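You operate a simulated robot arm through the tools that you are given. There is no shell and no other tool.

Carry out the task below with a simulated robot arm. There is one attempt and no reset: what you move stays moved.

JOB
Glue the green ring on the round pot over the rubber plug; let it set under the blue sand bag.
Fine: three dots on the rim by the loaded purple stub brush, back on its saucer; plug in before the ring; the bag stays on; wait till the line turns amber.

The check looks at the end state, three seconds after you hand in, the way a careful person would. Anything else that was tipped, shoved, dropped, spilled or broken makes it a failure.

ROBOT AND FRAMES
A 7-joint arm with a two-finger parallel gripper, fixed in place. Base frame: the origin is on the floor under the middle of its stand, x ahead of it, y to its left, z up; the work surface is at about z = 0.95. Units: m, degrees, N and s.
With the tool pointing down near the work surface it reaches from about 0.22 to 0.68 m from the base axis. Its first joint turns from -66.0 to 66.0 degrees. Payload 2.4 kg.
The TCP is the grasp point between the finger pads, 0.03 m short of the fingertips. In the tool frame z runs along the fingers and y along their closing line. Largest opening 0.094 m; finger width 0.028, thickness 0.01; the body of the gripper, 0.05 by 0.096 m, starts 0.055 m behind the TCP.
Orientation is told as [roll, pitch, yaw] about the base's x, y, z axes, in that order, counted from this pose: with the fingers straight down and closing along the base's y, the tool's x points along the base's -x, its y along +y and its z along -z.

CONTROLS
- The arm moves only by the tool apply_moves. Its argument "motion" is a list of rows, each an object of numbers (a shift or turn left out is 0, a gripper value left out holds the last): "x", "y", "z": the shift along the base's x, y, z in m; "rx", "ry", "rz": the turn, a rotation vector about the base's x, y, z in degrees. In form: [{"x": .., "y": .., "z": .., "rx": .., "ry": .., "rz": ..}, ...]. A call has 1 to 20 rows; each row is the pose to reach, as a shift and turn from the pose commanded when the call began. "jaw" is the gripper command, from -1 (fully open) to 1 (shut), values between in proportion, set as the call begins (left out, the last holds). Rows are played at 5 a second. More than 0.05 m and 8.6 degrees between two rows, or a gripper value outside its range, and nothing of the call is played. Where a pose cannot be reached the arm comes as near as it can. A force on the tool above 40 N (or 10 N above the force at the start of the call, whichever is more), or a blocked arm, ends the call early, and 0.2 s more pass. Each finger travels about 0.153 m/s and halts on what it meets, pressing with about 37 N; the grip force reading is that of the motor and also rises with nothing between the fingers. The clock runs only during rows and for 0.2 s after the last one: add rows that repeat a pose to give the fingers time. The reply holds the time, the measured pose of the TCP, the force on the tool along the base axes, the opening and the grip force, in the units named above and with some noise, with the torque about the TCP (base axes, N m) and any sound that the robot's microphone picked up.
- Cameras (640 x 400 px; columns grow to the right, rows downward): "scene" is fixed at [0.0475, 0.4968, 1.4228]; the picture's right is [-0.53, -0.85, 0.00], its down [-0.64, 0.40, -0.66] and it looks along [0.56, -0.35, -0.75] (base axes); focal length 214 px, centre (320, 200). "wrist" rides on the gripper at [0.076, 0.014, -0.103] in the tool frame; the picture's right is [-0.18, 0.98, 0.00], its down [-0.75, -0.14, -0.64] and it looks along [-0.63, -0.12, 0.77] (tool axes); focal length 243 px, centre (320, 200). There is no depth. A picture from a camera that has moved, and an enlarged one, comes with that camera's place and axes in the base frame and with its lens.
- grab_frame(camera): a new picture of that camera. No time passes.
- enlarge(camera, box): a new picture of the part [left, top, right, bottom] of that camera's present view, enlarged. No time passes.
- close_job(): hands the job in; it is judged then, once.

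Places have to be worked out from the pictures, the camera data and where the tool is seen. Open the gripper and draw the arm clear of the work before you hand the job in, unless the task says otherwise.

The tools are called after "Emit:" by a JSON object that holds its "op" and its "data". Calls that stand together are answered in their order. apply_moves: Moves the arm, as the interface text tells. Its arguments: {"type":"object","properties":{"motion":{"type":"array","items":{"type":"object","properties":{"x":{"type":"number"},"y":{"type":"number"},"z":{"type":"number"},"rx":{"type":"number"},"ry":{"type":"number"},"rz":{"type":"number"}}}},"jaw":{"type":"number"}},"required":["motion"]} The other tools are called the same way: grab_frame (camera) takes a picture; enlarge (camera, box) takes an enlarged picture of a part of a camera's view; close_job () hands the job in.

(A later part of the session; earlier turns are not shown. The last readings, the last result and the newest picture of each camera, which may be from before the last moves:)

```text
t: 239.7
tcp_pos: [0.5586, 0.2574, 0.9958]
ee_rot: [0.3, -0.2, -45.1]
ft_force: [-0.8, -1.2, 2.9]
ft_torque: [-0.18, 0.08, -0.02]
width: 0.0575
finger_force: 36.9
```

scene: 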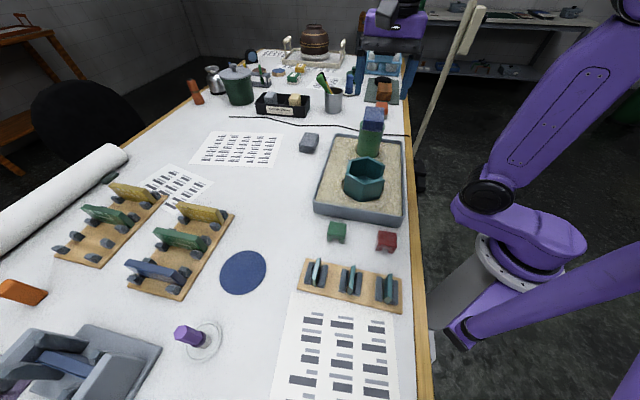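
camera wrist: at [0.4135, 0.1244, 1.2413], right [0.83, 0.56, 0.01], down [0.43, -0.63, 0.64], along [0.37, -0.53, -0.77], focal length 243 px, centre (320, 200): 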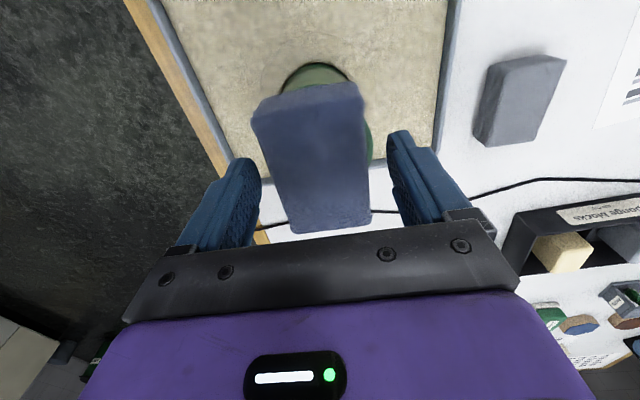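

The bag is back on the table at its old place. I'll release it, rise, square the wrist and go back over the ring.

Emit:
{"op": "apply_moves", "data": {"motion": [{"z": 0.0}, {"z": 0.0}, {"z": 0.0}], "jaw": -0.9}}

Emit:
{"op": "apply_moves", "data": {"motion": [{"z": 0.04}, {"z": 0.085}, {"z": 0.13}, {"z": 0.175}, {"z": 0.205, "rz": 7.5, "rx": -0.3, "ry": 0.2}, {"x": -0.02, "y": -0.04, "z": 0.21, "rz": 15, "rx": -0.3, "ry": 0.2}, {"x": -0.04, "y": -0.08, "z": 0.21, "rz": 22.5, "rx": -0.3, "ry": 0.2}, {"x": -0.06, "y": -0.12, "z": 0.21, "rz": 30, "rx": -0.3, "ry": 0.2}, {"x": -0.08, "y": -0.16, "z": 0.21, "rz": 37.5, "rx": -0.3, "ry": 0.2}, {"x": -0.1015, "y": -0.2015, "z": 0.21, "rz": 45, "rx": -0.3, "ry": 0.2}, {"x": -0.1015, "y": -0.2015, "z": 0.21, "rz": 45, "rx": -0.3, "ry": 0.2}]}}

Emit:
{"op": "grab_frame", "data": {"camera": "wrist"}}

Emit:
{"op": "enlarge", "data": {"camera": "scene", "box": [265, 110, 345, 190]}}

```text
t: 240.5
tcp_pos: [0.5575, 0.257, 0.9949]
ee_rot: [0.3, -0.2, -45.0]
ft_force: [-0.5, 1.0, 0.0]
ft_torque: [0.0, 0.02, 0.02]
width: 0.0889
finger_force: 0.2
```

```text
t: 242.9
tcp_pos: [0.4562, 0.0558, 1.2046]
ee_rot: [0.0, -0.1, 0.1]
ft_force: [-0.6, 0.6, 0.1]
ft_torque: [-0.01, 0.0, 0.01]
width: 0.0894
finger_force: 0.0
```

```text
taken
camera wrist: at [0.3798, 0.0698, 1.3052], right [0.18, 0.98, 0.0], down [0.75, -0.14, 0.64], along [0.63, -0.12, -0.77], focal length 243 px, centre (320, 200)
```

wrist: 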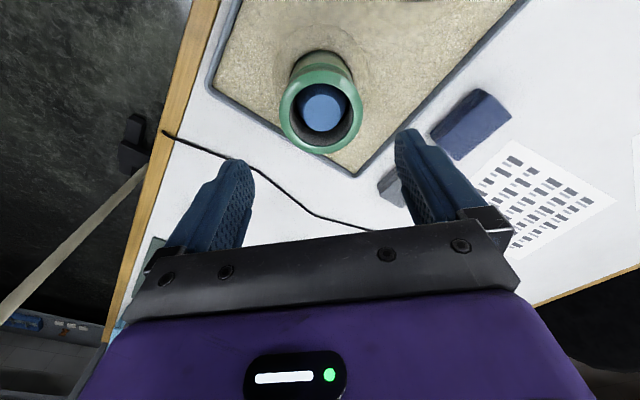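

```text
5.00 times, centred on (305, 150) of scene
camera zoom: at [0.0475, 0.4968, 1.4228], right [-0.53, -0.85, 0.0], down [-0.64, 0.4, -0.66], along [0.56, -0.35, -0.75], focal length 1072 px, centre (395, 450)
```

zoom: 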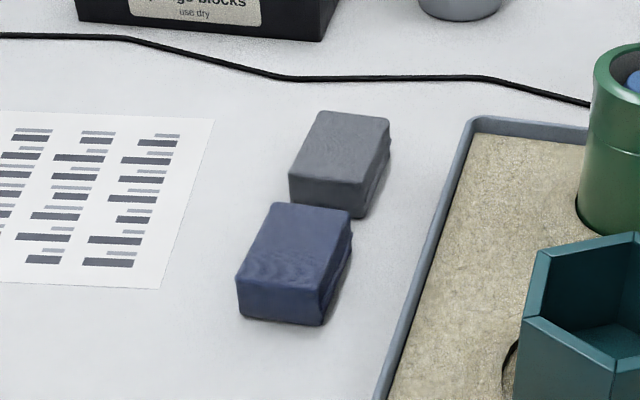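

The ring is centred under the gripper. I'll go down, grip it, and lift it off.

Emit:
{"op": "apply_moves", "data": {"motion": [{"z": -0.04}, {"z": -0.08}, {"z": -0.101}, {"z": -0.101}], "jaw": -0.9}}

Emit:
{"op": "apply_moves", "data": {"motion": [{"z": 0.0}, {"z": 0.0}, {"z": 0.0}], "jaw": 1}}

Emit:
{"op": "apply_moves", "data": {"motion": [{"z": 0.01}, {"z": 0.03}, {"z": 0.06}, {"z": 0.095}, {"z": 0.095}]}}

Emit:
{"op": "enlarge", "data": {"camera": "scene", "box": [335, 75, 405, 165]}}

Emit:
{"op": "enlarge", "data": {"camera": "wrist", "box": [270, 30, 370, 130]}}

```text
t: 243.9
tcp_pos: [0.4556, 0.0564, 1.1027]
ee_rot: [-0.1, 0.0, 0.0]
ft_force: [0.5, -0.5, -0.1]
ft_torque: [0.02, -0.02, 0.02]
width: 0.0891
finger_force: 0.0
```

```text
t: 244.7
tcp_pos: [0.4578, 0.0561, 1.1028]
ee_rot: [0.0, -0.1, 0.0]
ft_force: [-0.2, -0.2, 0.6]
ft_torque: [-0.01, 0.0, 0.02]
width: 0.0696
finger_force: 37.1
```

```text
t: 245.9
tcp_pos: [0.457, 0.0565, 1.1997]
ee_rot: [0.0, 0.0, 0.1]
ft_force: [0.3, 0.1, -0.9]
ft_torque: [0.03, 0.0, -0.03]
width: 0.0697
finger_force: 36.7
```

```text
4.44 times, centred on (370, 120) of scene
camera zoom: at [0.0475, 0.4968, 1.4228], right [-0.53, -0.85, 0.0], down [-0.64, 0.4, -0.66], along [0.56, -0.35, -0.75], focal length 953 px, centre (98, 556)
```

zoom: 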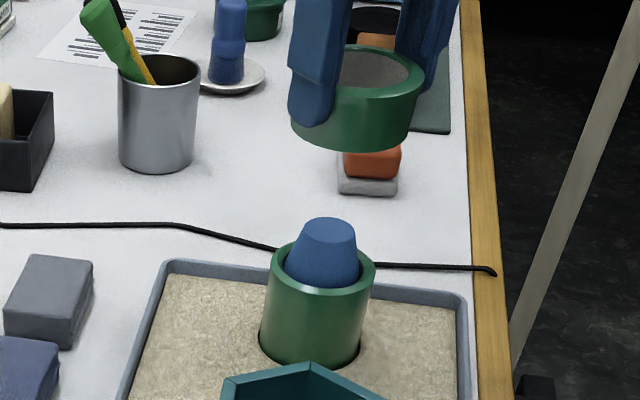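

```text
4.00 times, centred on (320, 80) of wrist
camera zoom: at [0.3813, 0.0703, 1.3002], right [0.18, 0.98, 0.0], down [0.75, -0.14, 0.64], along [0.63, -0.12, -0.77], focal length 970 px, centre (320, 680)
```

zoom: 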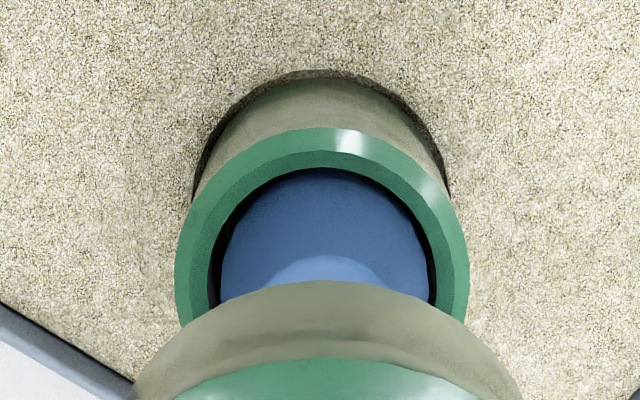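

The ring lifted off freely and the rim is clean, so no dots were laid at all. My dabs may have been too far inside or outside the narrow rim. I'll set the ring back in its old place, then redo the dots more precisely.

Emit:
{"op": "apply_moves", "data": {"motion": [{"x": -0.0075, "y": 0.0411}, {"x": -0.0151, "y": 0.0822}, {"x": -0.0226, "y": 0.1234}, {"x": -0.0302, "y": 0.1645}, {"x": -0.0377, "y": 0.2056}, {"x": -0.0453, "y": 0.2467}, {"x": -0.0528, "y": 0.2879}, {"x": -0.0604, "y": 0.329}, {"x": -0.0679, "y": 0.3701}, {"x": -0.0679, "y": 0.3701, "z": -0.045}, {"x": -0.0679, "y": 0.3701, "z": -0.09}, {"x": -0.0679, "y": 0.3701, "z": -0.135}, {"x": -0.0679, "y": 0.3701, "z": -0.175}, {"x": -0.0679, "y": 0.3701, "z": -0.198}, {"x": -0.0679, "y": 0.3701, "z": -0.2}, {"x": -0.0679, "y": 0.3701, "z": -0.2}]}}

Emit:
{"op": "apply_moves", "data": {"motion": [{"z": -0.0015}, {"z": -0.0025}, {"z": -0.0035}, {"z": -0.0035}]}}

Emit:
{"op": "enlarge", "data": {"camera": "scene", "box": [225, 170, 325, 250]}}

```text
t: 249.3
tcp_pos: [0.3902, 0.426, 0.9981]
ee_rot: [0.1, -0.1, 0.0]
ft_force: [0.6, -0.7, -0.2]
ft_torque: [0.02, 0.0, 0.02]
width: 0.0699
finger_force: 37.0
```

```text
t: 250.3
tcp_pos: [0.3892, 0.4265, 0.9948]
ee_rot: [-0.1, -0.1, 0.0]
ft_force: [-1.9, -0.6, -0.8]
ft_torque: [-0.02, 0.02, 0.03]
width: 0.0697
finger_force: 37.3
```

```text
5.00 times, centred on (275, 210) of scene
camera zoom: at [0.0475, 0.4968, 1.4228], right [-0.53, -0.85, 0.0], down [-0.64, 0.4, -0.66], along [0.56, -0.35, -0.75], focal length 1072 px, centre (545, 150)
```

zoom: 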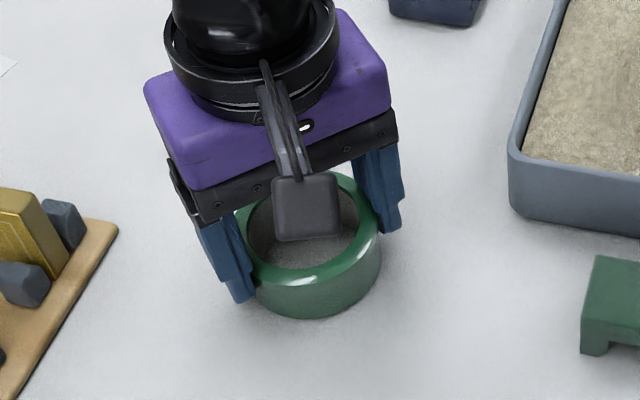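

Emit:
{"op": "apply_moves", "data": {"motion": [{"z": -0.0007}, {"z": -0.0014}, {"z": -0.002}, {"z": -0.002}]}}

```text
t: 251.3
tcp_pos: [0.3899, 0.4264, 0.9922]
ee_rot: [0.0, 0.0, 0.0]
ft_force: [0.4, 0.4, -1.1]
ft_torque: [0.01, 0.01, 0.0]
width: 0.0699
finger_force: 37.0
```

Emit:
{"op": "apply_moves", "data": {"motion": [{"z": -0.0006}, {"z": -0.0012}, {"z": -0.0012}]}}

```text
t: 252.1
tcp_pos: [0.389, 0.4277, 0.9932]
ee_rot: [0.0, -0.1, 0.0]
ft_force: [-2.5, -1.2, 12.3]
ft_torque: [-0.41, 0.15, -0.09]
width: 0.0698
finger_force: 37.3
```

Ring is down. I'll release it and move to above the pot to pull the plug back out.

Emit:
{"op": "apply_moves", "data": {"motion": [{"z": 0.0}, {"z": 0.0}, {"z": 0.0}], "jaw": -0.9}}

Emit:
{"op": "apply_moves", "data": {"motion": [{"z": 0.045}, {"z": 0.09}, {"z": 0.135}, {"z": 0.18}, {"z": 0.207}, {"x": 0.0075, "y": -0.0411, "z": 0.207}, {"x": 0.0151, "y": -0.0822, "z": 0.207}, {"x": 0.0226, "y": -0.1234, "z": 0.207}, {"x": 0.0302, "y": -0.1645, "z": 0.207}, {"x": 0.0377, "y": -0.2056, "z": 0.207}, {"x": 0.0453, "y": -0.2467, "z": 0.207}, {"x": 0.0528, "y": -0.2879, "z": 0.207}, {"x": 0.0604, "y": -0.329, "z": 0.207}, {"x": 0.0679, "y": -0.3695, "z": 0.207}, {"x": 0.0679, "y": -0.3695, "z": 0.207}], "jaw": -0.5}}

Emit:
{"op": "grab_frame", "data": {"camera": "wrist"}}

Emit:
{"op": "enlarge", "data": {"camera": "wrist", "box": [270, 35, 370, 135]}}

Emit:
{"op": "enlarge", "data": {"camera": "scene", "box": [345, 110, 395, 160]}}

```text
t: 252.9
tcp_pos: [0.3894, 0.4264, 0.9919]
ee_rot: [0.0, -0.1, 0.0]
ft_force: [0.2, -0.9, -0.4]
ft_torque: [0.02, -0.01, -0.01]
width: 0.0895
finger_force: 0.0
```

```text
t: 256.1
tcp_pos: [0.457, 0.0566, 1.1991]
ee_rot: [0.0, -0.1, 0.0]
ft_force: [-0.4, 0.1, -0.2]
ft_torque: [0.04, 0.02, -0.03]
width: 0.0703
finger_force: 0.1
```

```text
taken
camera wrist: at [0.3816, 0.0711, 1.2998], right [0.18, 0.98, 0.0], down [0.75, -0.14, 0.64], along [0.63, -0.12, -0.77], focal length 243 px, centre (320, 200)
```

wrist: 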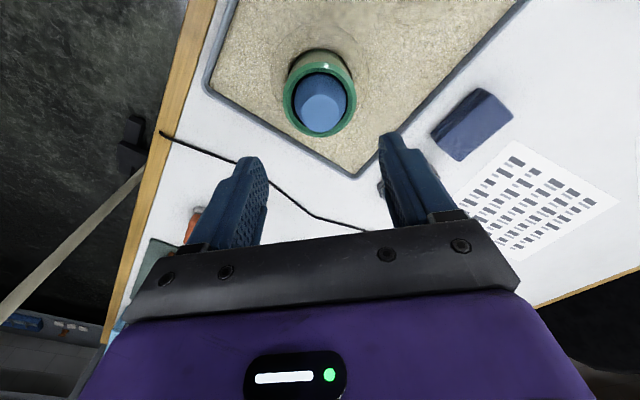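

```text
4.00 times, centred on (320, 85) of wrist
camera zoom: at [0.3816, 0.0711, 1.2998], right [0.18, 0.98, 0.0], down [0.75, -0.14, 0.64], along [0.63, -0.12, -0.77], focal length 970 px, centre (320, 660)
```

zoom: 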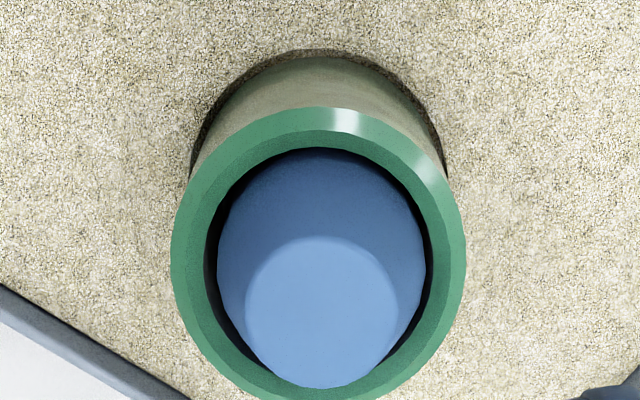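

```text
8.00 times, centred on (370, 135) of scene
camera zoom: at [0.0475, 0.4968, 1.4228], right [-0.53, -0.85, 0.0], down [-0.64, 0.4, -0.66], along [0.56, -0.35, -0.75], focal length 1716 px, centre (-80, 720)
```

zoom: 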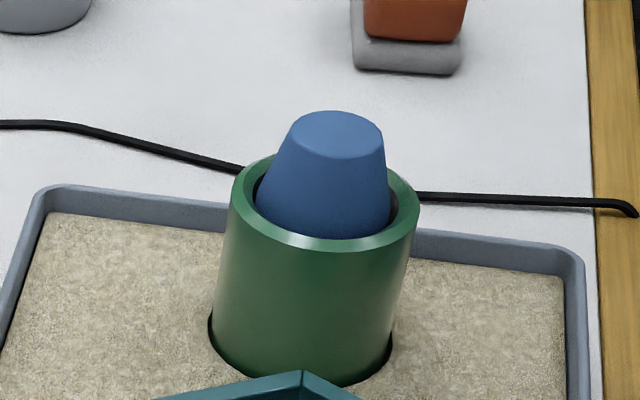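

The rim is clean and the plug sits upright. The plug must come out so the brush can reach the rim centreline, so I'll grip its taper just above the rim.

Emit:
{"op": "apply_moves", "data": {"motion": [{"x": 0.001, "z": -0.04}, {"x": 0.001, "z": -0.075}, {"x": 0.001, "z": -0.095}, {"x": 0.001, "z": -0.1035}, {"x": 0.001, "z": -0.1035}]}}

Emit:
{"op": "enlarge", "data": {"camera": "scene", "box": [345, 105, 395, 155]}}

Emit:
{"op": "apply_moves", "data": {"motion": [{"z": 0.0}, {"z": 0.0}, {"z": 0.0}, {"z": 0.0}], "jaw": 1}}

Emit:
{"op": "enlarge", "data": {"camera": "scene", "box": [345, 105, 395, 155]}}

```text
t: 257.3
tcp_pos: [0.4584, 0.0565, 1.0955]
ee_rot: [0.0, -0.2, 0.0]
ft_force: [0.1, 0.3, -0.4]
ft_torque: [-0.01, -0.01, 0.01]
width: 0.0705
finger_force: 0.1
```

```text
8.00 times, centred on (370, 130) of scene
camera zoom: at [0.0475, 0.4968, 1.4228], right [-0.53, -0.85, 0.0], down [-0.64, 0.4, -0.66], along [0.56, -0.35, -0.75], focal length 1716 px, centre (-80, 760)
```

zoom: 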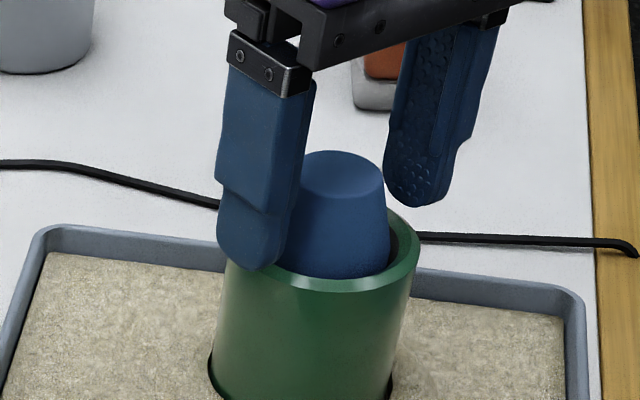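

```text
t: 258.3
tcp_pos: [0.4571, 0.0569, 1.0951]
ee_rot: [0.0, -0.1, 0.0]
ft_force: [0.0, -0.6, 0.4]
ft_torque: [0.01, 0.0, 0.01]
width: 0.0453
finger_force: 36.7
```

```text
8.00 times, centred on (370, 130) of scene
camera zoom: at [0.0475, 0.4968, 1.4228], right [-0.53, -0.85, 0.0], down [-0.64, 0.4, -0.66], along [0.56, -0.35, -0.75], focal length 1716 px, centre (-80, 760)
```

zoom: 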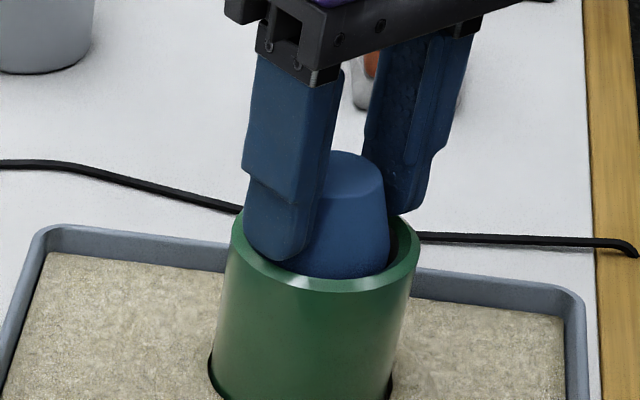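

The jaws stopped at 45 mm, as predicted for the taper. I'll lift gently and see if it holds.

Emit:
{"op": "apply_moves", "data": {"motion": [{"z": 0.006}, {"z": 0.014}, {"z": 0.024}, {"z": 0.036}, {"z": 0.05}, {"z": 0.066}, {"z": 0.085}, {"z": 0.1}, {"z": 0.1}]}}

Emit:
{"op": "enlarge", "data": {"camera": "scene", "box": [335, 75, 405, 165]}}

```text
t: 260.3
tcp_pos: [0.4585, 0.0586, 1.1958]
ee_rot: [0.0, -0.2, 0.0]
ft_force: [-0.1, 0.1, -0.7]
ft_torque: [0.01, -0.01, 0.0]
width: 0.0454
finger_force: 37.3
```

```text
4.44 times, centred on (370, 120) of scene
camera zoom: at [0.0475, 0.4968, 1.4228], right [-0.53, -0.85, 0.0], down [-0.64, 0.4, -0.66], along [0.56, -0.35, -0.75], focal length 953 px, centre (98, 556)
```

zoom: 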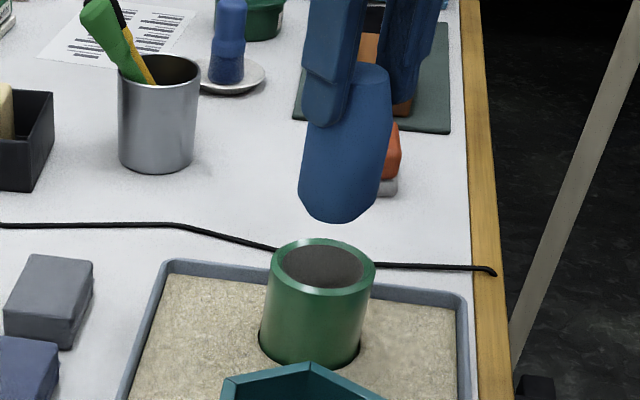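

The taper grip holds well. I'll stand the plug back at its original spot.

Emit:
{"op": "apply_moves", "data": {"motion": [{"x": 0.002, "y": 0.041}, {"x": 0.004, "y": 0.082}, {"x": 0.006, "y": 0.123}, {"x": 0.008, "y": 0.164}, {"x": 0.01, "y": 0.205}, {"x": 0.012, "y": 0.246}, {"x": 0.0143, "y": 0.2867}, {"x": 0.0143, "y": 0.2867, "z": -0.045}, {"x": 0.0143, "y": 0.2867, "z": -0.09}, {"x": 0.0143, "y": 0.2867, "z": -0.125}, {"x": 0.0143, "y": 0.2867, "z": -0.142}, {"x": 0.0143, "y": 0.2867, "z": -0.142}]}}

Emit:
{"op": "enlarge", "data": {"camera": "scene", "box": [250, 130, 340, 210]}}

```text
t: 262.9
tcp_pos: [0.4727, 0.3432, 1.0549]
ee_rot: [0.0, 0.0, -0.1]
ft_force: [0.1, 0.0, 0.4]
ft_torque: [-0.01, -0.02, 0.01]
width: 0.0453
finger_force: 36.8
```

```text
5.00 times, centred on (295, 170) of scene
camera zoom: at [0.0475, 0.4968, 1.4228], right [-0.53, -0.85, 0.0], down [-0.64, 0.4, -0.66], along [0.56, -0.35, -0.75], focal length 1072 px, centre (445, 350)
```

zoom: 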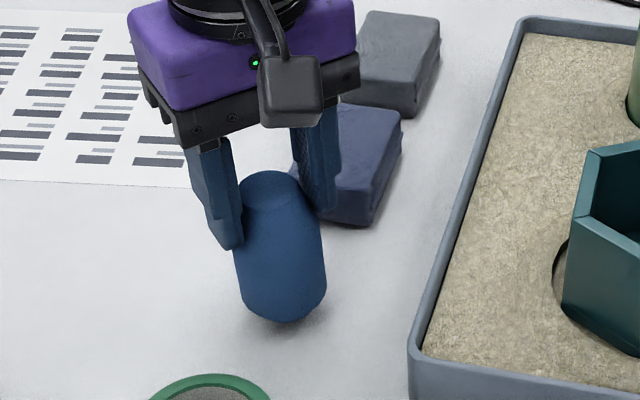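

Emit:
{"op": "apply_moves", "data": {"motion": [{"z": -0.002}, {"z": -0.004}, {"z": -0.0055}, {"z": -0.007}, {"z": -0.007}]}}

```text
t: 264.1
tcp_pos: [0.4724, 0.3434, 1.0475]
ee_rot: [0.0, -0.1, 0.0]
ft_force: [0.3, 0.0, 0.0]
ft_torque: [-0.01, 0.0, -0.01]
width: 0.0449
finger_force: 37.2
```

Emit:
{"op": "apply_moves", "data": {"motion": [{"z": -0.001}, {"z": -0.002}, {"z": -0.003}, {"z": -0.003}]}}

```text
t: 265.1
tcp_pos: [0.4729, 0.3444, 1.0458]
ee_rot: [0.2, -0.3, 0.0]
ft_force: [-4.4, -1.3, 27.2]
ft_torque: [-0.07, 0.33, -0.01]
width: 0.0447
finger_force: 36.8
```

The plug stands at its old spot, pressed lightly on the table. Reviewing the earlier pictures, my dabs were at radii of about 28–34 mm rather than the rim's 31 mm centreline, so this time I'll position them precisely. Releasing the plug and heading to the brush.

Emit:
{"op": "apply_moves", "data": {"motion": [{"z": 0.001}, {"z": 0.001}, {"z": 0.001}], "jaw": -0.6}}

Emit:
{"op": "apply_moves", "data": {"motion": [{"z": 0.04}, {"z": 0.08}, {"z": 0.12}, {"z": 0.15}, {"x": -0.025, "y": 0.019, "z": 0.15, "rz": 7}, {"x": -0.051, "y": 0.038, "z": 0.15, "rz": 14}, {"x": -0.077, "y": 0.058, "z": 0.15, "rz": 21}, {"x": -0.103, "y": 0.077, "z": 0.15, "rz": 28}, {"x": -0.129, "y": 0.096, "z": 0.15, "rz": 35}, {"x": -0.155, "y": 0.116, "z": 0.15, "rz": 42}, {"x": -0.181, "y": 0.135, "z": 0.15, "rz": 49}, {"x": -0.207, "y": 0.154, "z": 0.15, "rz": 56}, {"x": -0.233, "y": 0.174, "z": 0.14, "rz": 63}, {"x": -0.259, "y": 0.193, "z": 0.12, "rz": 70}, {"x": -0.285, "y": 0.212, "z": 0.09, "rz": 75.5}, {"x": -0.285, "y": 0.212, "z": 0.06, "rz": 75.5}, {"x": -0.285, "y": 0.212, "z": 0.06, "rz": 75.5}], "jaw": -0.2}}

Emit:
{"op": "grab_frame", "data": {"camera": "wrist"}}

Emit:
{"op": "grab_frame", "data": {"camera": "scene"}}

```text
t: 265.9
tcp_pos: [0.4726, 0.3435, 1.0449]
ee_rot: [0.0, -0.1, -0.1]
ft_force: [-0.7, 0.5, 0.4]
ft_torque: [0.01, 0.01, 0.0]
width: 0.0754
finger_force: 0.0
```

```text
t: 269.5
tcp_pos: [0.1873, 0.5565, 1.1035]
ee_rot: [0.1, -0.1, 75.7]
ft_force: [-0.2, 0.2, 0.2]
ft_torque: [0.05, 0.0, 0.0]
width: 0.0562
finger_force: 0.0
```

```text
taken
camera wrist: at [0.1548, 0.4856, 1.2053], right [-0.91, 0.42, 0.0], down [0.32, 0.69, 0.64], along [0.27, 0.58, -0.77], focal length 243 px, centre (320, 200)
```

wrist: 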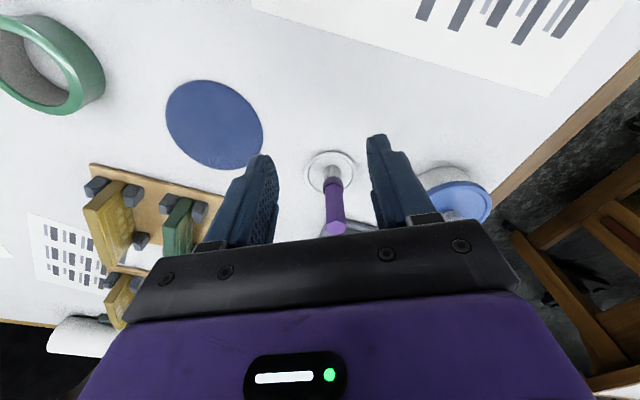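

```text
taken
```

scene: 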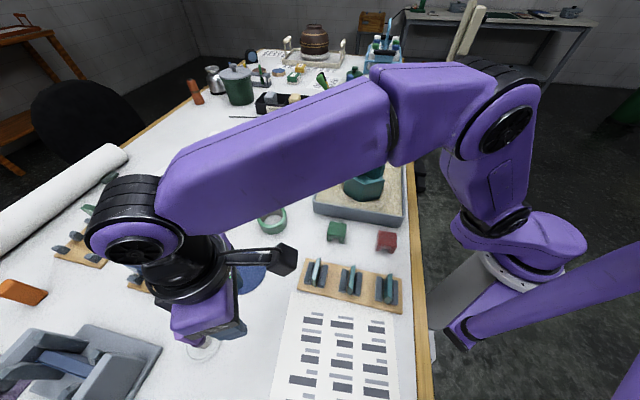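

The brush stands ready on its saucer. Approaching as before, but I'll go about 3 mm deeper so the jaws centre on the handle axis.

Emit:
{"op": "apply_moves", "data": {"motion": [{"z": -0.03}, {"z": -0.0585}, {"x": 0.006, "y": 0.021, "z": -0.0585}, {"x": 0.013, "y": 0.043, "z": -0.0585}, {"x": 0.019, "y": 0.065, "z": -0.0585}, {"x": 0.0235, "y": 0.08, "z": -0.0585}, {"x": 0.0262, "y": 0.0887, "z": -0.0585}, {"x": 0.0262, "y": 0.0887, "z": -0.0585}]}}

Emit:
{"op": "enlarge", "data": {"camera": "wrist", "box": [240, 100, 400, 240]}}

```text
t: 271.3
tcp_pos: [0.2133, 0.6448, 1.0455]
ee_rot: [0.0, -0.1, 75.5]
ft_force: [0.1, 0.3, -0.2]
ft_torque: [-0.01, -0.01, -0.03]
width: 0.0563
finger_force: 0.0
```

```text
2.86 times, centred on (320, 170) of wrist
camera zoom: at [0.1803, 0.5737, 1.1476], right [-0.91, 0.42, 0.0], down [0.32, 0.69, 0.64], along [0.27, 0.58, -0.77], focal length 693 px, centre (320, 286)
```

zoom: 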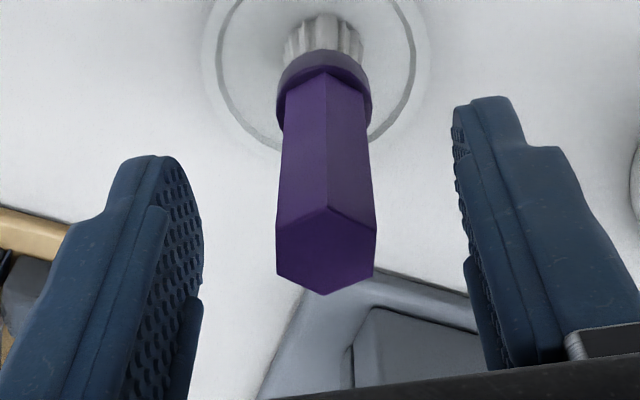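

Emit:
{"op": "apply_moves", "data": {"motion": [{"x": -0.0015, "y": -0.0005}, {"x": -0.0015, "y": -0.0005}]}}

Emit:
{"op": "apply_moves", "data": {"motion": [{"z": 0.0}, {"z": 0.0}, {"z": 0.0}, {"z": 0.0}], "jaw": 1}}

Emit:
{"op": "enlarge", "data": {"camera": "wrist", "box": [240, 100, 400, 240]}}

```text
t: 271.9
tcp_pos: [0.2117, 0.6439, 1.0466]
ee_rot: [0.0, -0.1, 75.5]
ft_force: [-0.4, 1.3, 0.6]
ft_torque: [-0.03, 0.03, 0.0]
width: 0.0563
finger_force: 0.1
```

```text
t: 272.9
tcp_pos: [0.2119, 0.645, 1.0459]
ee_rot: [0.0, -0.1, 75.5]
ft_force: [-1.0, 1.1, 0.6]
ft_torque: [-0.01, 0.01, -0.02]
width: 0.0226
finger_force: 36.9
```

```text
2.86 times, centred on (320, 170) of wrist
camera zoom: at [0.1789, 0.5733, 1.1476], right [-0.91, 0.42, 0.0], down [0.32, 0.69, 0.64], along [0.27, 0.58, -0.77], focal length 693 px, centre (320, 286)
```

zoom: 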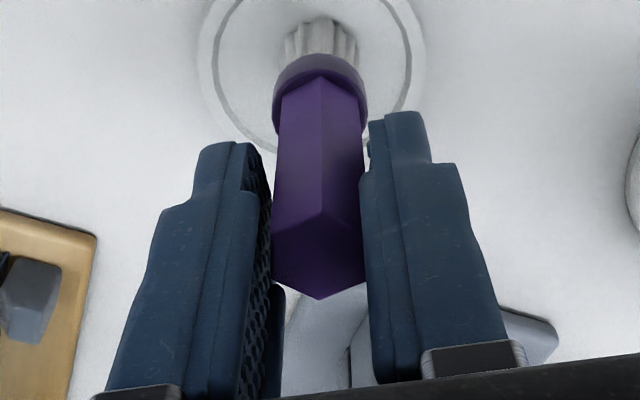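

Gripped at 22.6 mm and centred. I'll lift and carry it over the rim, arriving for the first dot at about 80°.

Emit:
{"op": "apply_moves", "data": {"motion": [{"z": 0.01}, {"y": -0.004, "z": 0.02}, {"x": -0.003, "y": -0.02, "z": 0.045}, {"x": -0.006, "y": -0.05, "z": 0.08}, {"x": -0.009, "y": -0.08, "z": 0.115, "rz": -5}, {"x": -0.011, "y": -0.11, "z": 0.145, "rz": -10}, {"x": 0.0131, "y": -0.1506, "z": 0.145, "rz": -16}, {"x": 0.0371, "y": -0.1912, "z": 0.145, "rz": -22}, {"x": 0.0612, "y": -0.2317, "z": 0.145, "rz": -28}, {"x": 0.0852, "y": -0.2723, "z": 0.145, "rz": -34}, {"x": 0.1093, "y": -0.3129, "z": 0.145, "rz": -40}, {"x": 0.1333, "y": -0.3535, "z": 0.145, "rz": -46}, {"x": 0.1574, "y": -0.3941, "z": 0.145, "rz": -52}, {"x": 0.1814, "y": -0.4346, "z": 0.145, "rz": -58}, {"x": 0.2055, "y": -0.4752, "z": 0.145, "rz": -64}, {"x": 0.2295, "y": -0.5158, "z": 0.145, "rz": -70}, {"x": 0.2536, "y": -0.5564, "z": 0.145, "rz": -75.5}, {"x": 0.2536, "y": -0.5564, "z": 0.12, "rz": -75.5}, {"x": 0.2536, "y": -0.5564, "z": 0.12, "rz": -75.5}]}}

Emit:
{"op": "enlarge", "data": {"camera": "wrist", "box": [250, 40, 390, 180]}}

Emit:
{"op": "enlarge", "data": {"camera": "scene", "box": [340, 95, 400, 155]}}

Emit:
{"op": "enlarge", "data": {"camera": "scene", "box": [160, 300, 240, 370]}}

```text
t: 276.9
tcp_pos: [0.4671, 0.0875, 1.1664]
ee_rot: [0.0, -0.1, 0.0]
ft_force: [0.7, -0.6, -1.4]
ft_torque: [0.03, -0.01, 0.01]
width: 0.0224
finger_force: 37.3
```

```text
2.86 times, centred on (320, 110) of wrist
camera zoom: at [0.3896, 0.1013, 1.2677], right [0.18, 0.98, 0.0], down [0.75, -0.14, 0.64], along [0.63, -0.12, -0.77], focal length 693 px, centre (320, 457)
```

zoom: 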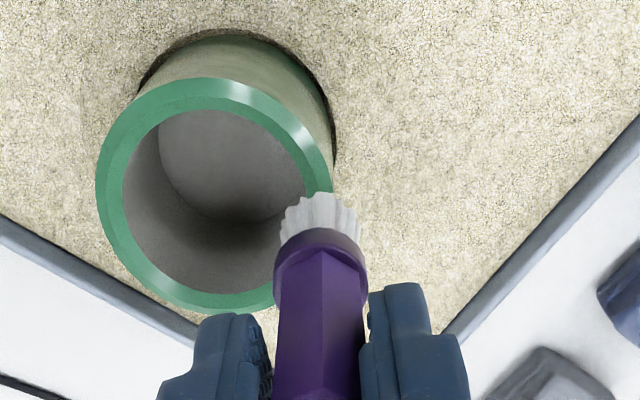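

```text
6.67 times, centred on (370, 125) of scene
camera zoom: at [0.0475, 0.4968, 1.4228], right [-0.53, -0.85, 0.0], down [-0.64, 0.4, -0.66], along [0.56, -0.35, -0.75], focal length 1430 px, centre (-13, 700)
```

zoom: 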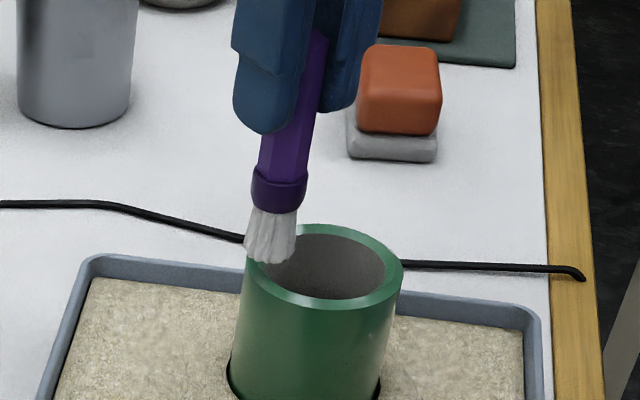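

```text
5.71 times, centred on (200, 335) of scene
camera zoom: at [0.0475, 0.4968, 1.4228], right [-0.53, -0.85, 0.0], down [-0.64, 0.4, -0.66], along [0.56, -0.35, -0.75], focal length 1226 px, centre (1006, -571)
```

zoom: 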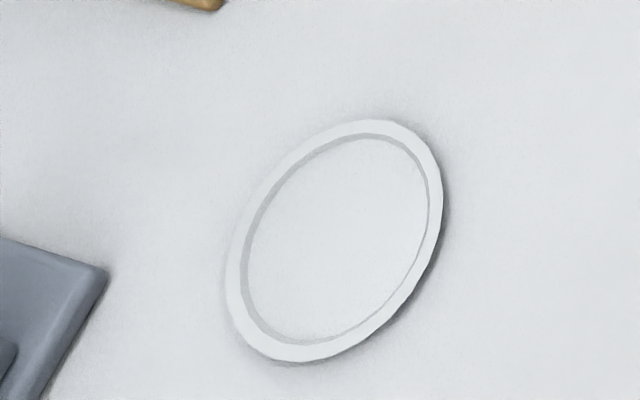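

For this dot the radial direction runs along the picture's horizontal: the tip is 31.4 mm from the pot axis, right on the rim's centreline. I'll lower until there's a light touch.

Emit:
{"op": "apply_moves", "data": {"motion": [{"z": -0.006}, {"z": -0.01}, {"z": -0.012}, {"z": -0.013}, {"z": -0.013}]}}

Emit:
{"op": "apply_moves", "data": {"motion": [{"z": -0.0004}, {"z": -0.0008}, {"z": -0.0012}, {"z": -0.0012}]}}

```text
t: 278.1
tcp_pos: [0.4656, 0.0874, 1.1522]
ee_rot: [0.0, -0.1, 0.0]
ft_force: [0.2, 0.9, -0.5]
ft_torque: [-0.01, -0.03, 0.02]
width: 0.0226
finger_force: 37.0
```

```text
t: 279.1
tcp_pos: [0.467, 0.087, 1.1518]
ee_rot: [0.0, -0.1, 0.0]
ft_force: [0.2, -0.5, 0.5]
ft_torque: [-0.05, 0.03, -0.01]
width: 0.0223
finger_force: 36.9
```

Emit:
{"op": "apply_moves", "data": {"motion": [{"z": -0.0003}, {"z": -0.0006}, {"z": -0.0006}, {"z": -0.0006}]}}

Emit:
{"op": "enlarge", "data": {"camera": "wrist", "box": [270, 50, 370, 150]}}

Emit:
{"op": "enlarge", "data": {"camera": "scene", "box": [345, 110, 385, 150]}}

```text
t: 280.1
tcp_pos: [0.4659, 0.088, 1.1511]
ee_rot: [0.0, -0.2, 0.0]
ft_force: [-1.7, 0.0, 12.8]
ft_torque: [0.04, 0.06, 0.02]
width: 0.0223
finger_force: 36.7
```

```text
4.00 times, centred on (320, 100) of wrist
camera zoom: at [0.3892, 0.1013, 1.253], right [0.18, 0.98, 0.0], down [0.75, -0.14, 0.64], along [0.63, -0.12, -0.76], focal length 970 px, centre (320, 600)
```

zoom: 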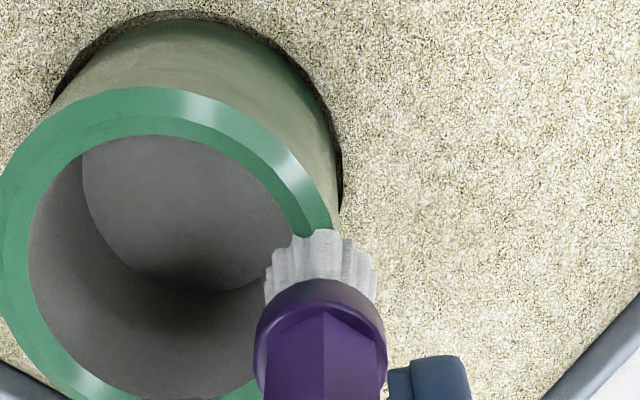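

```text
10.00 times, centred on (365, 130) of scene
camera zoom: at [0.0472, 0.4968, 1.4228], right [-0.53, -0.85, 0.0], down [-0.64, 0.4, -0.66], along [0.56, -0.35, -0.75], focal length 2145 px, centre (-130, 900)
```

zoom: 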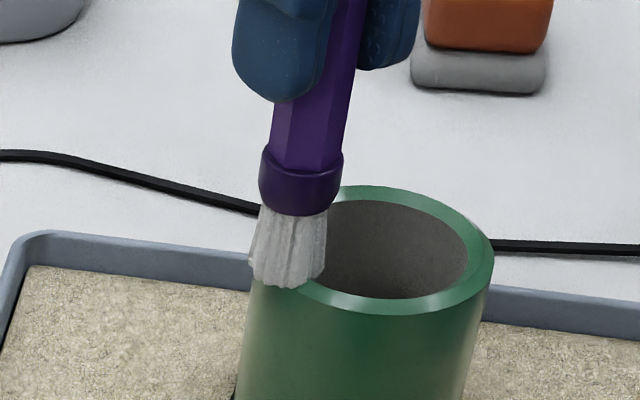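

Contact, somewhat firm. I'll hold briefly at lighter pressure, then lift and look for the dot.

Emit:
{"op": "apply_moves", "data": {"motion": [{"z": 0.0004}, {"z": 0.0004}, {"z": 0.0004}, {"z": 0.0004}]}}

Emit:
{"op": "apply_moves", "data": {"motion": [{"z": 0.004}, {"z": 0.012}, {"z": 0.02}, {"x": 0.03, "z": 0.02}, {"x": 0.05, "z": 0.02}]}}

Emit:
{"op": "enlarge", "data": {"camera": "wrist", "box": [230, 0, 350, 120]}}

Emit:
{"op": "enlarge", "data": {"camera": "scene", "box": [350, 122, 390, 152]}}

```text
t: 281.1
tcp_pos: [0.4649, 0.0873, 1.1513]
ee_rot: [0.0, -0.1, 0.0]
ft_force: [1.3, 0.1, 8.5]
ft_torque: [-0.01, -0.13, -0.01]
width: 0.0227
finger_force: 36.7
```

```text
t: 282.3
tcp_pos: [0.5166, 0.0876, 1.1716]
ee_rot: [-0.1, -0.2, -0.1]
ft_force: [-0.2, 1.1, -0.3]
ft_torque: [0.0, 0.01, 0.0]
width: 0.0222
finger_force: 37.2
```

```text
3.33 times, centred on (290, 60) of wrist
camera zoom: at [0.4397, 0.101, 1.2737], right [0.18, 0.98, 0.0], down [0.75, -0.14, 0.64], along [0.63, -0.12, -0.77], focal length 809 px, centre (420, 667)
```

zoom: 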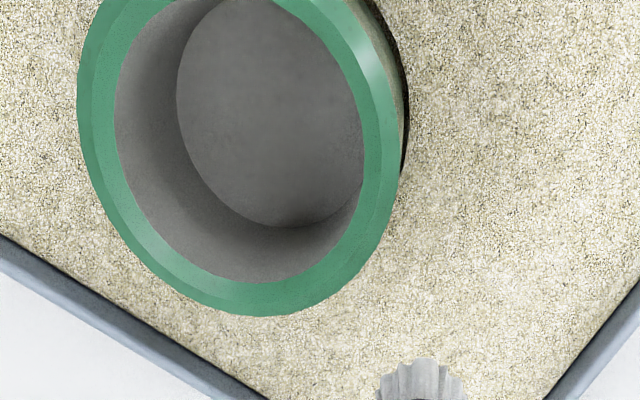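

```text
13.33 times, centred on (370, 137) of scene
camera zoom: at [0.0475, 0.4968, 1.4228], right [-0.53, -0.85, 0.0], down [-0.64, 0.4, -0.66], along [0.56, -0.35, -0.75], focal length 2860 px, centre (-347, 1040)
```

zoom: 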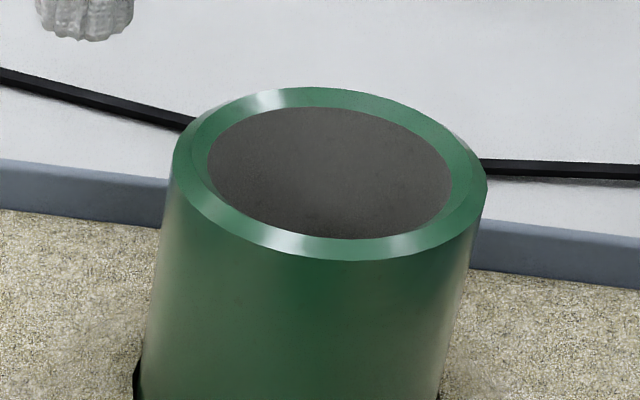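

Emit:
{"op": "enlarge", "data": {"camera": "wrist", "box": [293, 28, 323, 58]}}

Emit:
{"op": "enlarge", "data": {"camera": "scene", "box": [350, 125, 370, 145]}}

Emit:
{"op": "enlarge", "data": {"camera": "wrist", "box": [295, 95, 345, 145]}}

```text
13.33 times, centred on (308, 43) of wrist
camera zoom: at [0.4397, 0.101, 1.2737], right [0.18, 0.98, 0.0], down [0.75, -0.14, 0.64], along [0.63, -0.12, -0.77], focal length 3235 px, centre (480, 2293)
```

zoom: 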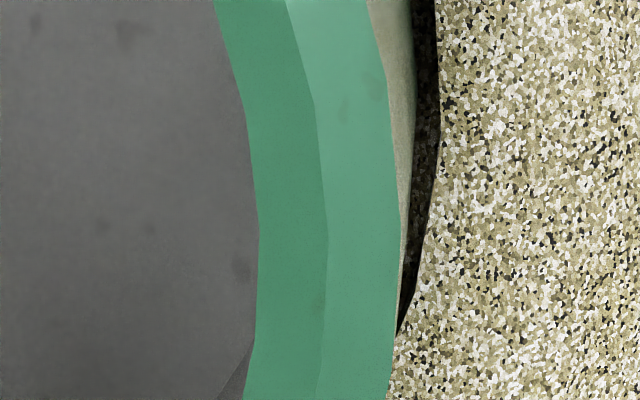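

```text
16.00 times, centred on (360, 135) of scene
camera zoom: at [0.0475, 0.4968, 1.4228], right [-0.53, -0.85, 0.0], down [-0.64, 0.4, -0.66], along [0.56, -0.35, -0.75], focal length 3432 px, centre (-320, 1240)
```

zoom: 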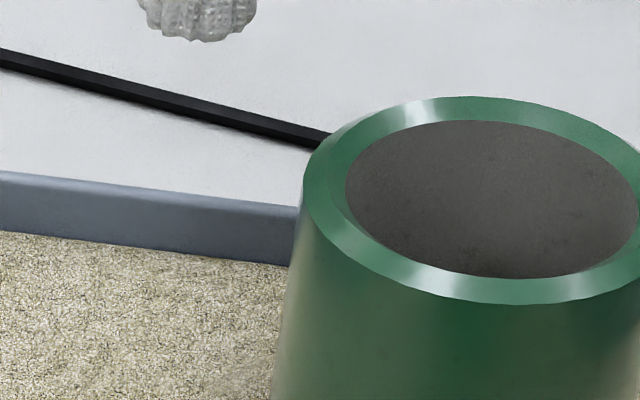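

```text
8.00 times, centred on (320, 120) of wrist
camera zoom: at [0.4397, 0.101, 1.2737], right [0.18, 0.98, 0.0], down [0.75, -0.14, 0.64], along [0.63, -0.12, -0.77], focal length 1941 px, centre (320, 840)
```

zoom: 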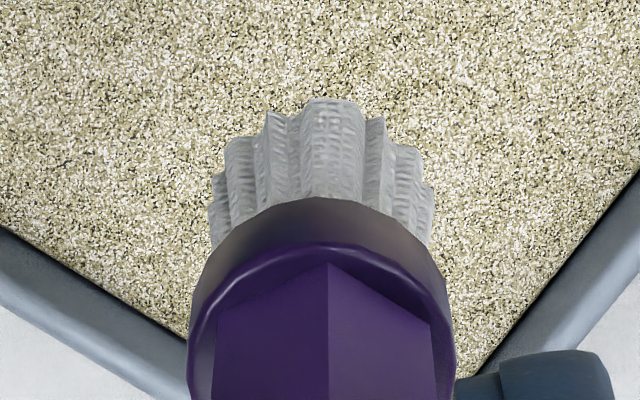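

Still nothing, even with accurate placement, but that press was firm. I'll try the same spot with a truly light touch.

Emit:
{"op": "apply_moves", "data": {"motion": [{"x": -0.03}, {"x": -0.05}, {"x": -0.05, "z": -0.01}, {"x": -0.05, "z": -0.017}, {"x": -0.05, "z": -0.0192}, {"x": -0.05, "z": -0.0192}]}}

Emit:
{"op": "apply_moves", "data": {"motion": [{"z": -0.0002}, {"z": -0.0004}, {"z": -0.0004}]}}

```text
t: 283.7
tcp_pos: [0.4662, 0.0877, 1.1521]
ee_rot: [0.0, 0.0, 0.0]
ft_force: [-1.3, 0.2, 0.0]
ft_torque: [0.01, 0.04, 0.01]
width: 0.0224
finger_force: 37.2
```

```text
t: 284.5
tcp_pos: [0.4652, 0.0872, 1.1524]
ee_rot: [0.0, -0.1, 0.0]
ft_force: [0.3, 1.3, -0.4]
ft_torque: [-0.04, -0.02, 0.03]
width: 0.0223
finger_force: 36.9
```

Emit:
{"op": "apply_moves", "data": {"motion": [{"z": -0.0001}, {"z": -0.0002}, {"z": -0.0002}]}}

Emit:
{"op": "apply_moves", "data": {"motion": [{"z": -0.0001}, {"z": -0.0002}, {"z": -0.0002}]}}

Emit:
{"op": "apply_moves", "data": {"motion": [{"z": -0.0001}, {"z": -0.0001}, {"z": -0.0001}]}}

```text
t: 285.3
tcp_pos: [0.4659, 0.0875, 1.1518]
ee_rot: [0.0, -0.1, 0.0]
ft_force: [0.2, -0.3, -0.7]
ft_torque: [-0.03, -0.03, -0.02]
width: 0.0223
finger_force: 37.0
```

```text
t: 286.1
tcp_pos: [0.466, 0.0882, 1.1521]
ee_rot: [0.1, -0.3, 0.0]
ft_force: [0.6, -0.2, 4.5]
ft_torque: [-0.01, 0.01, 0.04]
width: 0.0222
finger_force: 36.8
```

```text
t: 286.9
tcp_pos: [0.4671, 0.087, 1.1515]
ee_rot: [0.0, -0.3, -0.1]
ft_force: [0.5, -1.2, 8.6]
ft_torque: [-0.02, -0.13, 0.01]
width: 0.0221
finger_force: 36.6
```

Emit:
{"op": "apply_moves", "data": {"motion": [{"z": 0.004}, {"z": 0.012}, {"z": 0.02}, {"x": 0.03, "z": 0.02}, {"x": 0.05, "z": 0.02}]}}

Emit:
{"op": "enlarge", "data": {"camera": "wrist", "box": [230, 0, 350, 120]}}

Emit:
{"op": "enlarge", "data": {"camera": "scene", "box": [350, 125, 370, 145]}}

```text
t: 288.1
tcp_pos: [0.5165, 0.089, 1.1719]
ee_rot: [0.0, -0.1, 0.0]
ft_force: [0.1, -0.1, -0.7]
ft_torque: [0.01, -0.01, -0.02]
width: 0.0222
finger_force: 36.7
```

```text
3.33 times, centred on (290, 60) of wrist
camera zoom: at [0.4392, 0.1012, 1.2726], right [0.18, 0.98, 0.0], down [0.75, -0.14, 0.64], along [0.63, -0.12, -0.77], focal length 809 px, centre (420, 667)
```

zoom: 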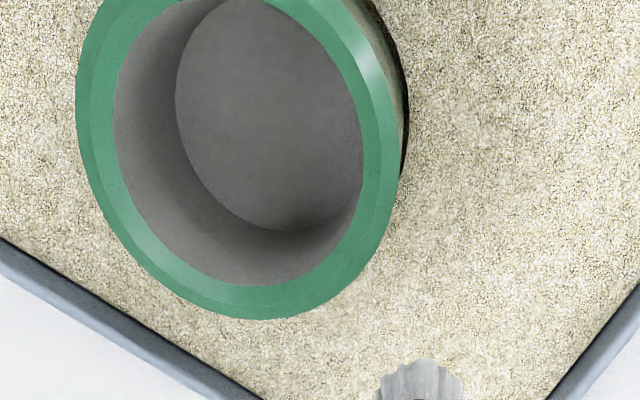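

```text
16.00 times, centred on (360, 135) of scene
camera zoom: at [0.0475, 0.4968, 1.4228], right [-0.53, -0.85, 0.0], down [-0.64, 0.4, -0.66], along [0.56, -0.35, -0.75], focal length 3432 px, centre (-320, 1240)
```

zoom: 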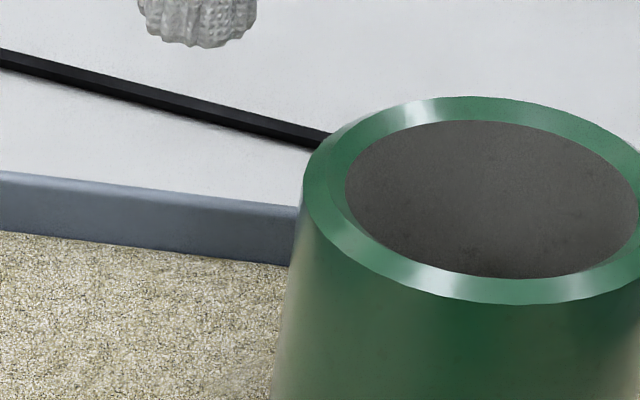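

Under 4–13 N no dot forms. One combination I haven't tried is correct radius with a sustained 1–3 N touch. I'll approach in 0.05 mm steps.

Emit:
{"op": "apply_moves", "data": {"motion": [{"x": -0.03}, {"x": -0.05}, {"x": -0.05, "z": -0.01}, {"x": -0.05, "z": -0.017}, {"x": -0.05, "z": -0.0195}, {"x": -0.05, "z": -0.0196}, {"x": -0.05, "z": -0.0196}]}}

Emit:
{"op": "apply_moves", "data": {"motion": [{"z": -5e-05}, {"z": -0.0001}, {"z": -0.0001}]}}

Emit:
{"op": "apply_moves", "data": {"motion": [{"z": -5e-05}, {"z": -0.0001}, {"z": -0.0001}]}}

```text
t: 289.7
tcp_pos: [0.4665, 0.0878, 1.1521]
ee_rot: [-0.1, 0.0, 0.0]
ft_force: [0.4, -0.7, 0.1]
ft_torque: [0.01, 0.01, 0.01]
width: 0.0224
finger_force: 36.9
```

```text
t: 290.5
tcp_pos: [0.4665, 0.0876, 1.1521]
ee_rot: [0.0, 0.0, 0.0]
ft_force: [0.3, -0.2, -0.3]
ft_torque: [0.01, 0.04, 0.0]
width: 0.0222
finger_force: 37.5
```

```text
t: 291.3
tcp_pos: [0.4653, 0.0877, 1.1523]
ee_rot: [0.1, -0.2, 0.1]
ft_force: [0.8, -1.3, 0.4]
ft_torque: [0.01, -0.01, 0.01]
width: 0.022
finger_force: 37.0
```

Emit:
{"op": "apply_moves", "data": {"motion": [{"z": -5e-05}, {"z": -5e-05}, {"z": -5e-05}]}}

Emit:
{"op": "apply_moves", "data": {"motion": [{"z": -5e-05}, {"z": -5e-05}, {"z": -5e-05}]}}

```text
t: 292.1
tcp_pos: [0.4657, 0.0873, 1.1519]
ee_rot: [0.0, -0.1, 0.0]
ft_force: [0.1, 0.1, 2.8]
ft_torque: [-0.02, 0.0, -0.04]
width: 0.0226
finger_force: 36.8
```

```text
t: 292.9
tcp_pos: [0.4645, 0.0885, 1.1526]
ee_rot: [0.0, -0.2, -0.1]
ft_force: [0.7, -0.9, 6.7]
ft_torque: [-0.03, -0.01, 0.01]
width: 0.0226
finger_force: 36.6
```

Emit:
{"op": "apply_moves", "data": {"motion": [{"z": 0.0001}, {"z": 0.0001}, {"z": 0.0001}, {"z": 0.005}, {"z": 0.02}, {"x": 0.03, "z": 0.02}, {"x": 0.05, "z": 0.02}]}}

Emit:
{"op": "enlarge", "data": {"camera": "wrist", "box": [230, 0, 350, 120]}}

Emit:
{"op": "enlarge", "data": {"camera": "scene", "box": [350, 122, 390, 152]}}

```text
t: 294.5
tcp_pos: [0.5157, 0.0886, 1.1713]
ee_rot: [0.0, -0.1, 0.0]
ft_force: [-0.6, -0.3, -0.2]
ft_torque: [0.0, 0.07, 0.0]
width: 0.0221
finger_force: 37.4
```

```text
3.33 times, centred on (290, 60) of wrist
camera zoom: at [0.4387, 0.1018, 1.2725], right [0.18, 0.98, 0.0], down [0.75, -0.14, 0.64], along [0.63, -0.12, -0.77], focal length 809 px, centre (420, 667)
```

zoom: 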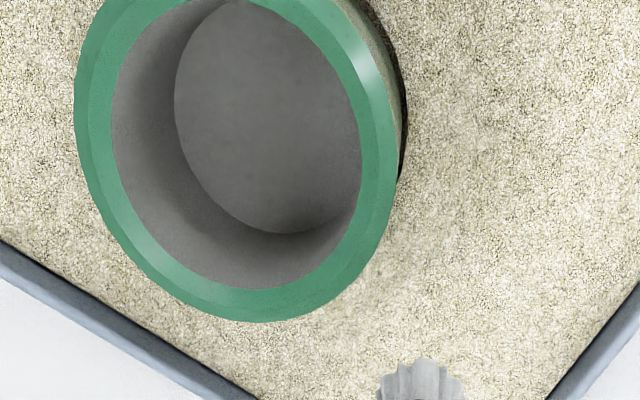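

```text
13.33 times, centred on (370, 137) of scene
camera zoom: at [0.0475, 0.4968, 1.4228], right [-0.53, -0.85, 0.0], down [-0.64, 0.4, -0.66], along [0.56, -0.35, -0.75], focal length 2860 px, centre (-347, 1040)
```

zoom: 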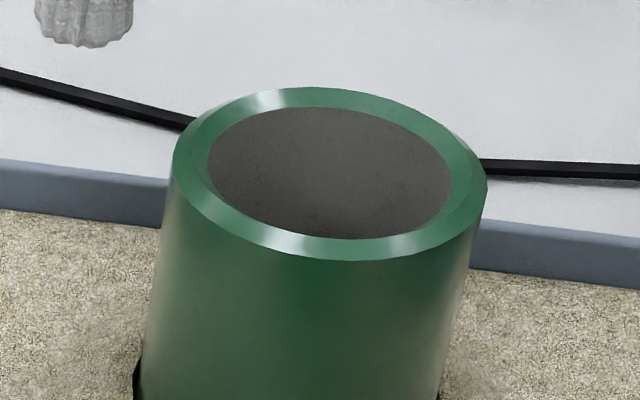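

Light touch at the right radius leaves nothing visible either. The glue may simply be clear and have a limited open time; last time the ring went on nearly a minute after the dots. So I'll lay three accurate 120° dots now and then work fast: brush back, plug, ring, bag.

Emit:
{"op": "apply_moves", "data": {"motion": [{"x": -0.017, "y": -0.0254}, {"x": -0.0337, "y": -0.0508, "z": -0.006}, {"x": -0.0337, "y": -0.0508, "z": -0.0175}, {"x": -0.0337, "y": -0.0508, "z": -0.0195}, {"x": -0.0337, "y": -0.0508, "z": -0.0202}, {"x": -0.0337, "y": -0.0508, "z": -0.0202}, {"x": -0.0337, "y": -0.0508, "z": -0.0202}, {"x": -0.0337, "y": -0.0508, "z": -0.0202}]}}

Emit:
{"op": "enlarge", "data": {"camera": "wrist", "box": [260, 60, 380, 180]}}

Emit:
{"op": "enlarge", "data": {"camera": "scene", "box": [345, 105, 395, 155]}}

```text
t: 296.3
tcp_pos: [0.4819, 0.0367, 1.1511]
ee_rot: [-0.1, -0.2, 0.1]
ft_force: [1.0, -0.3, 5.8]
ft_torque: [-0.07, 0.02, -0.01]
width: 0.0223
finger_force: 37.1
```

```text
3.33 times, centred on (320, 120) of wrist
camera zoom: at [0.4055, 0.0503, 1.2528], right [0.18, 0.98, 0.0], down [0.75, -0.14, 0.64], along [0.63, -0.12, -0.76], focal length 809 px, centre (320, 467)
```

zoom: 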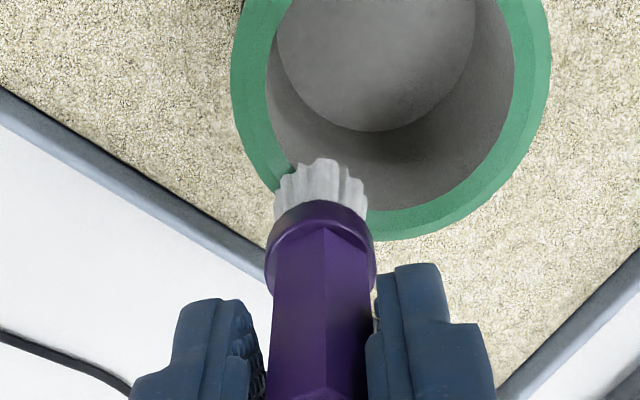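

```text
8.00 times, centred on (370, 130) of scene
camera zoom: at [0.0474, 0.4968, 1.4228], right [-0.53, -0.85, 0.0], down [-0.64, 0.4, -0.66], along [0.56, -0.35, -0.75], focal length 1716 px, centre (-80, 760)
```

zoom: 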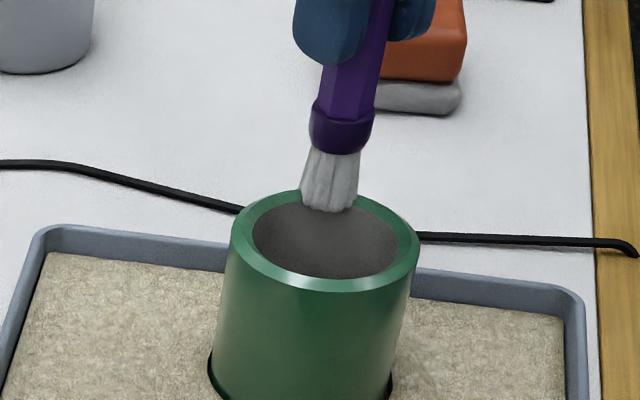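

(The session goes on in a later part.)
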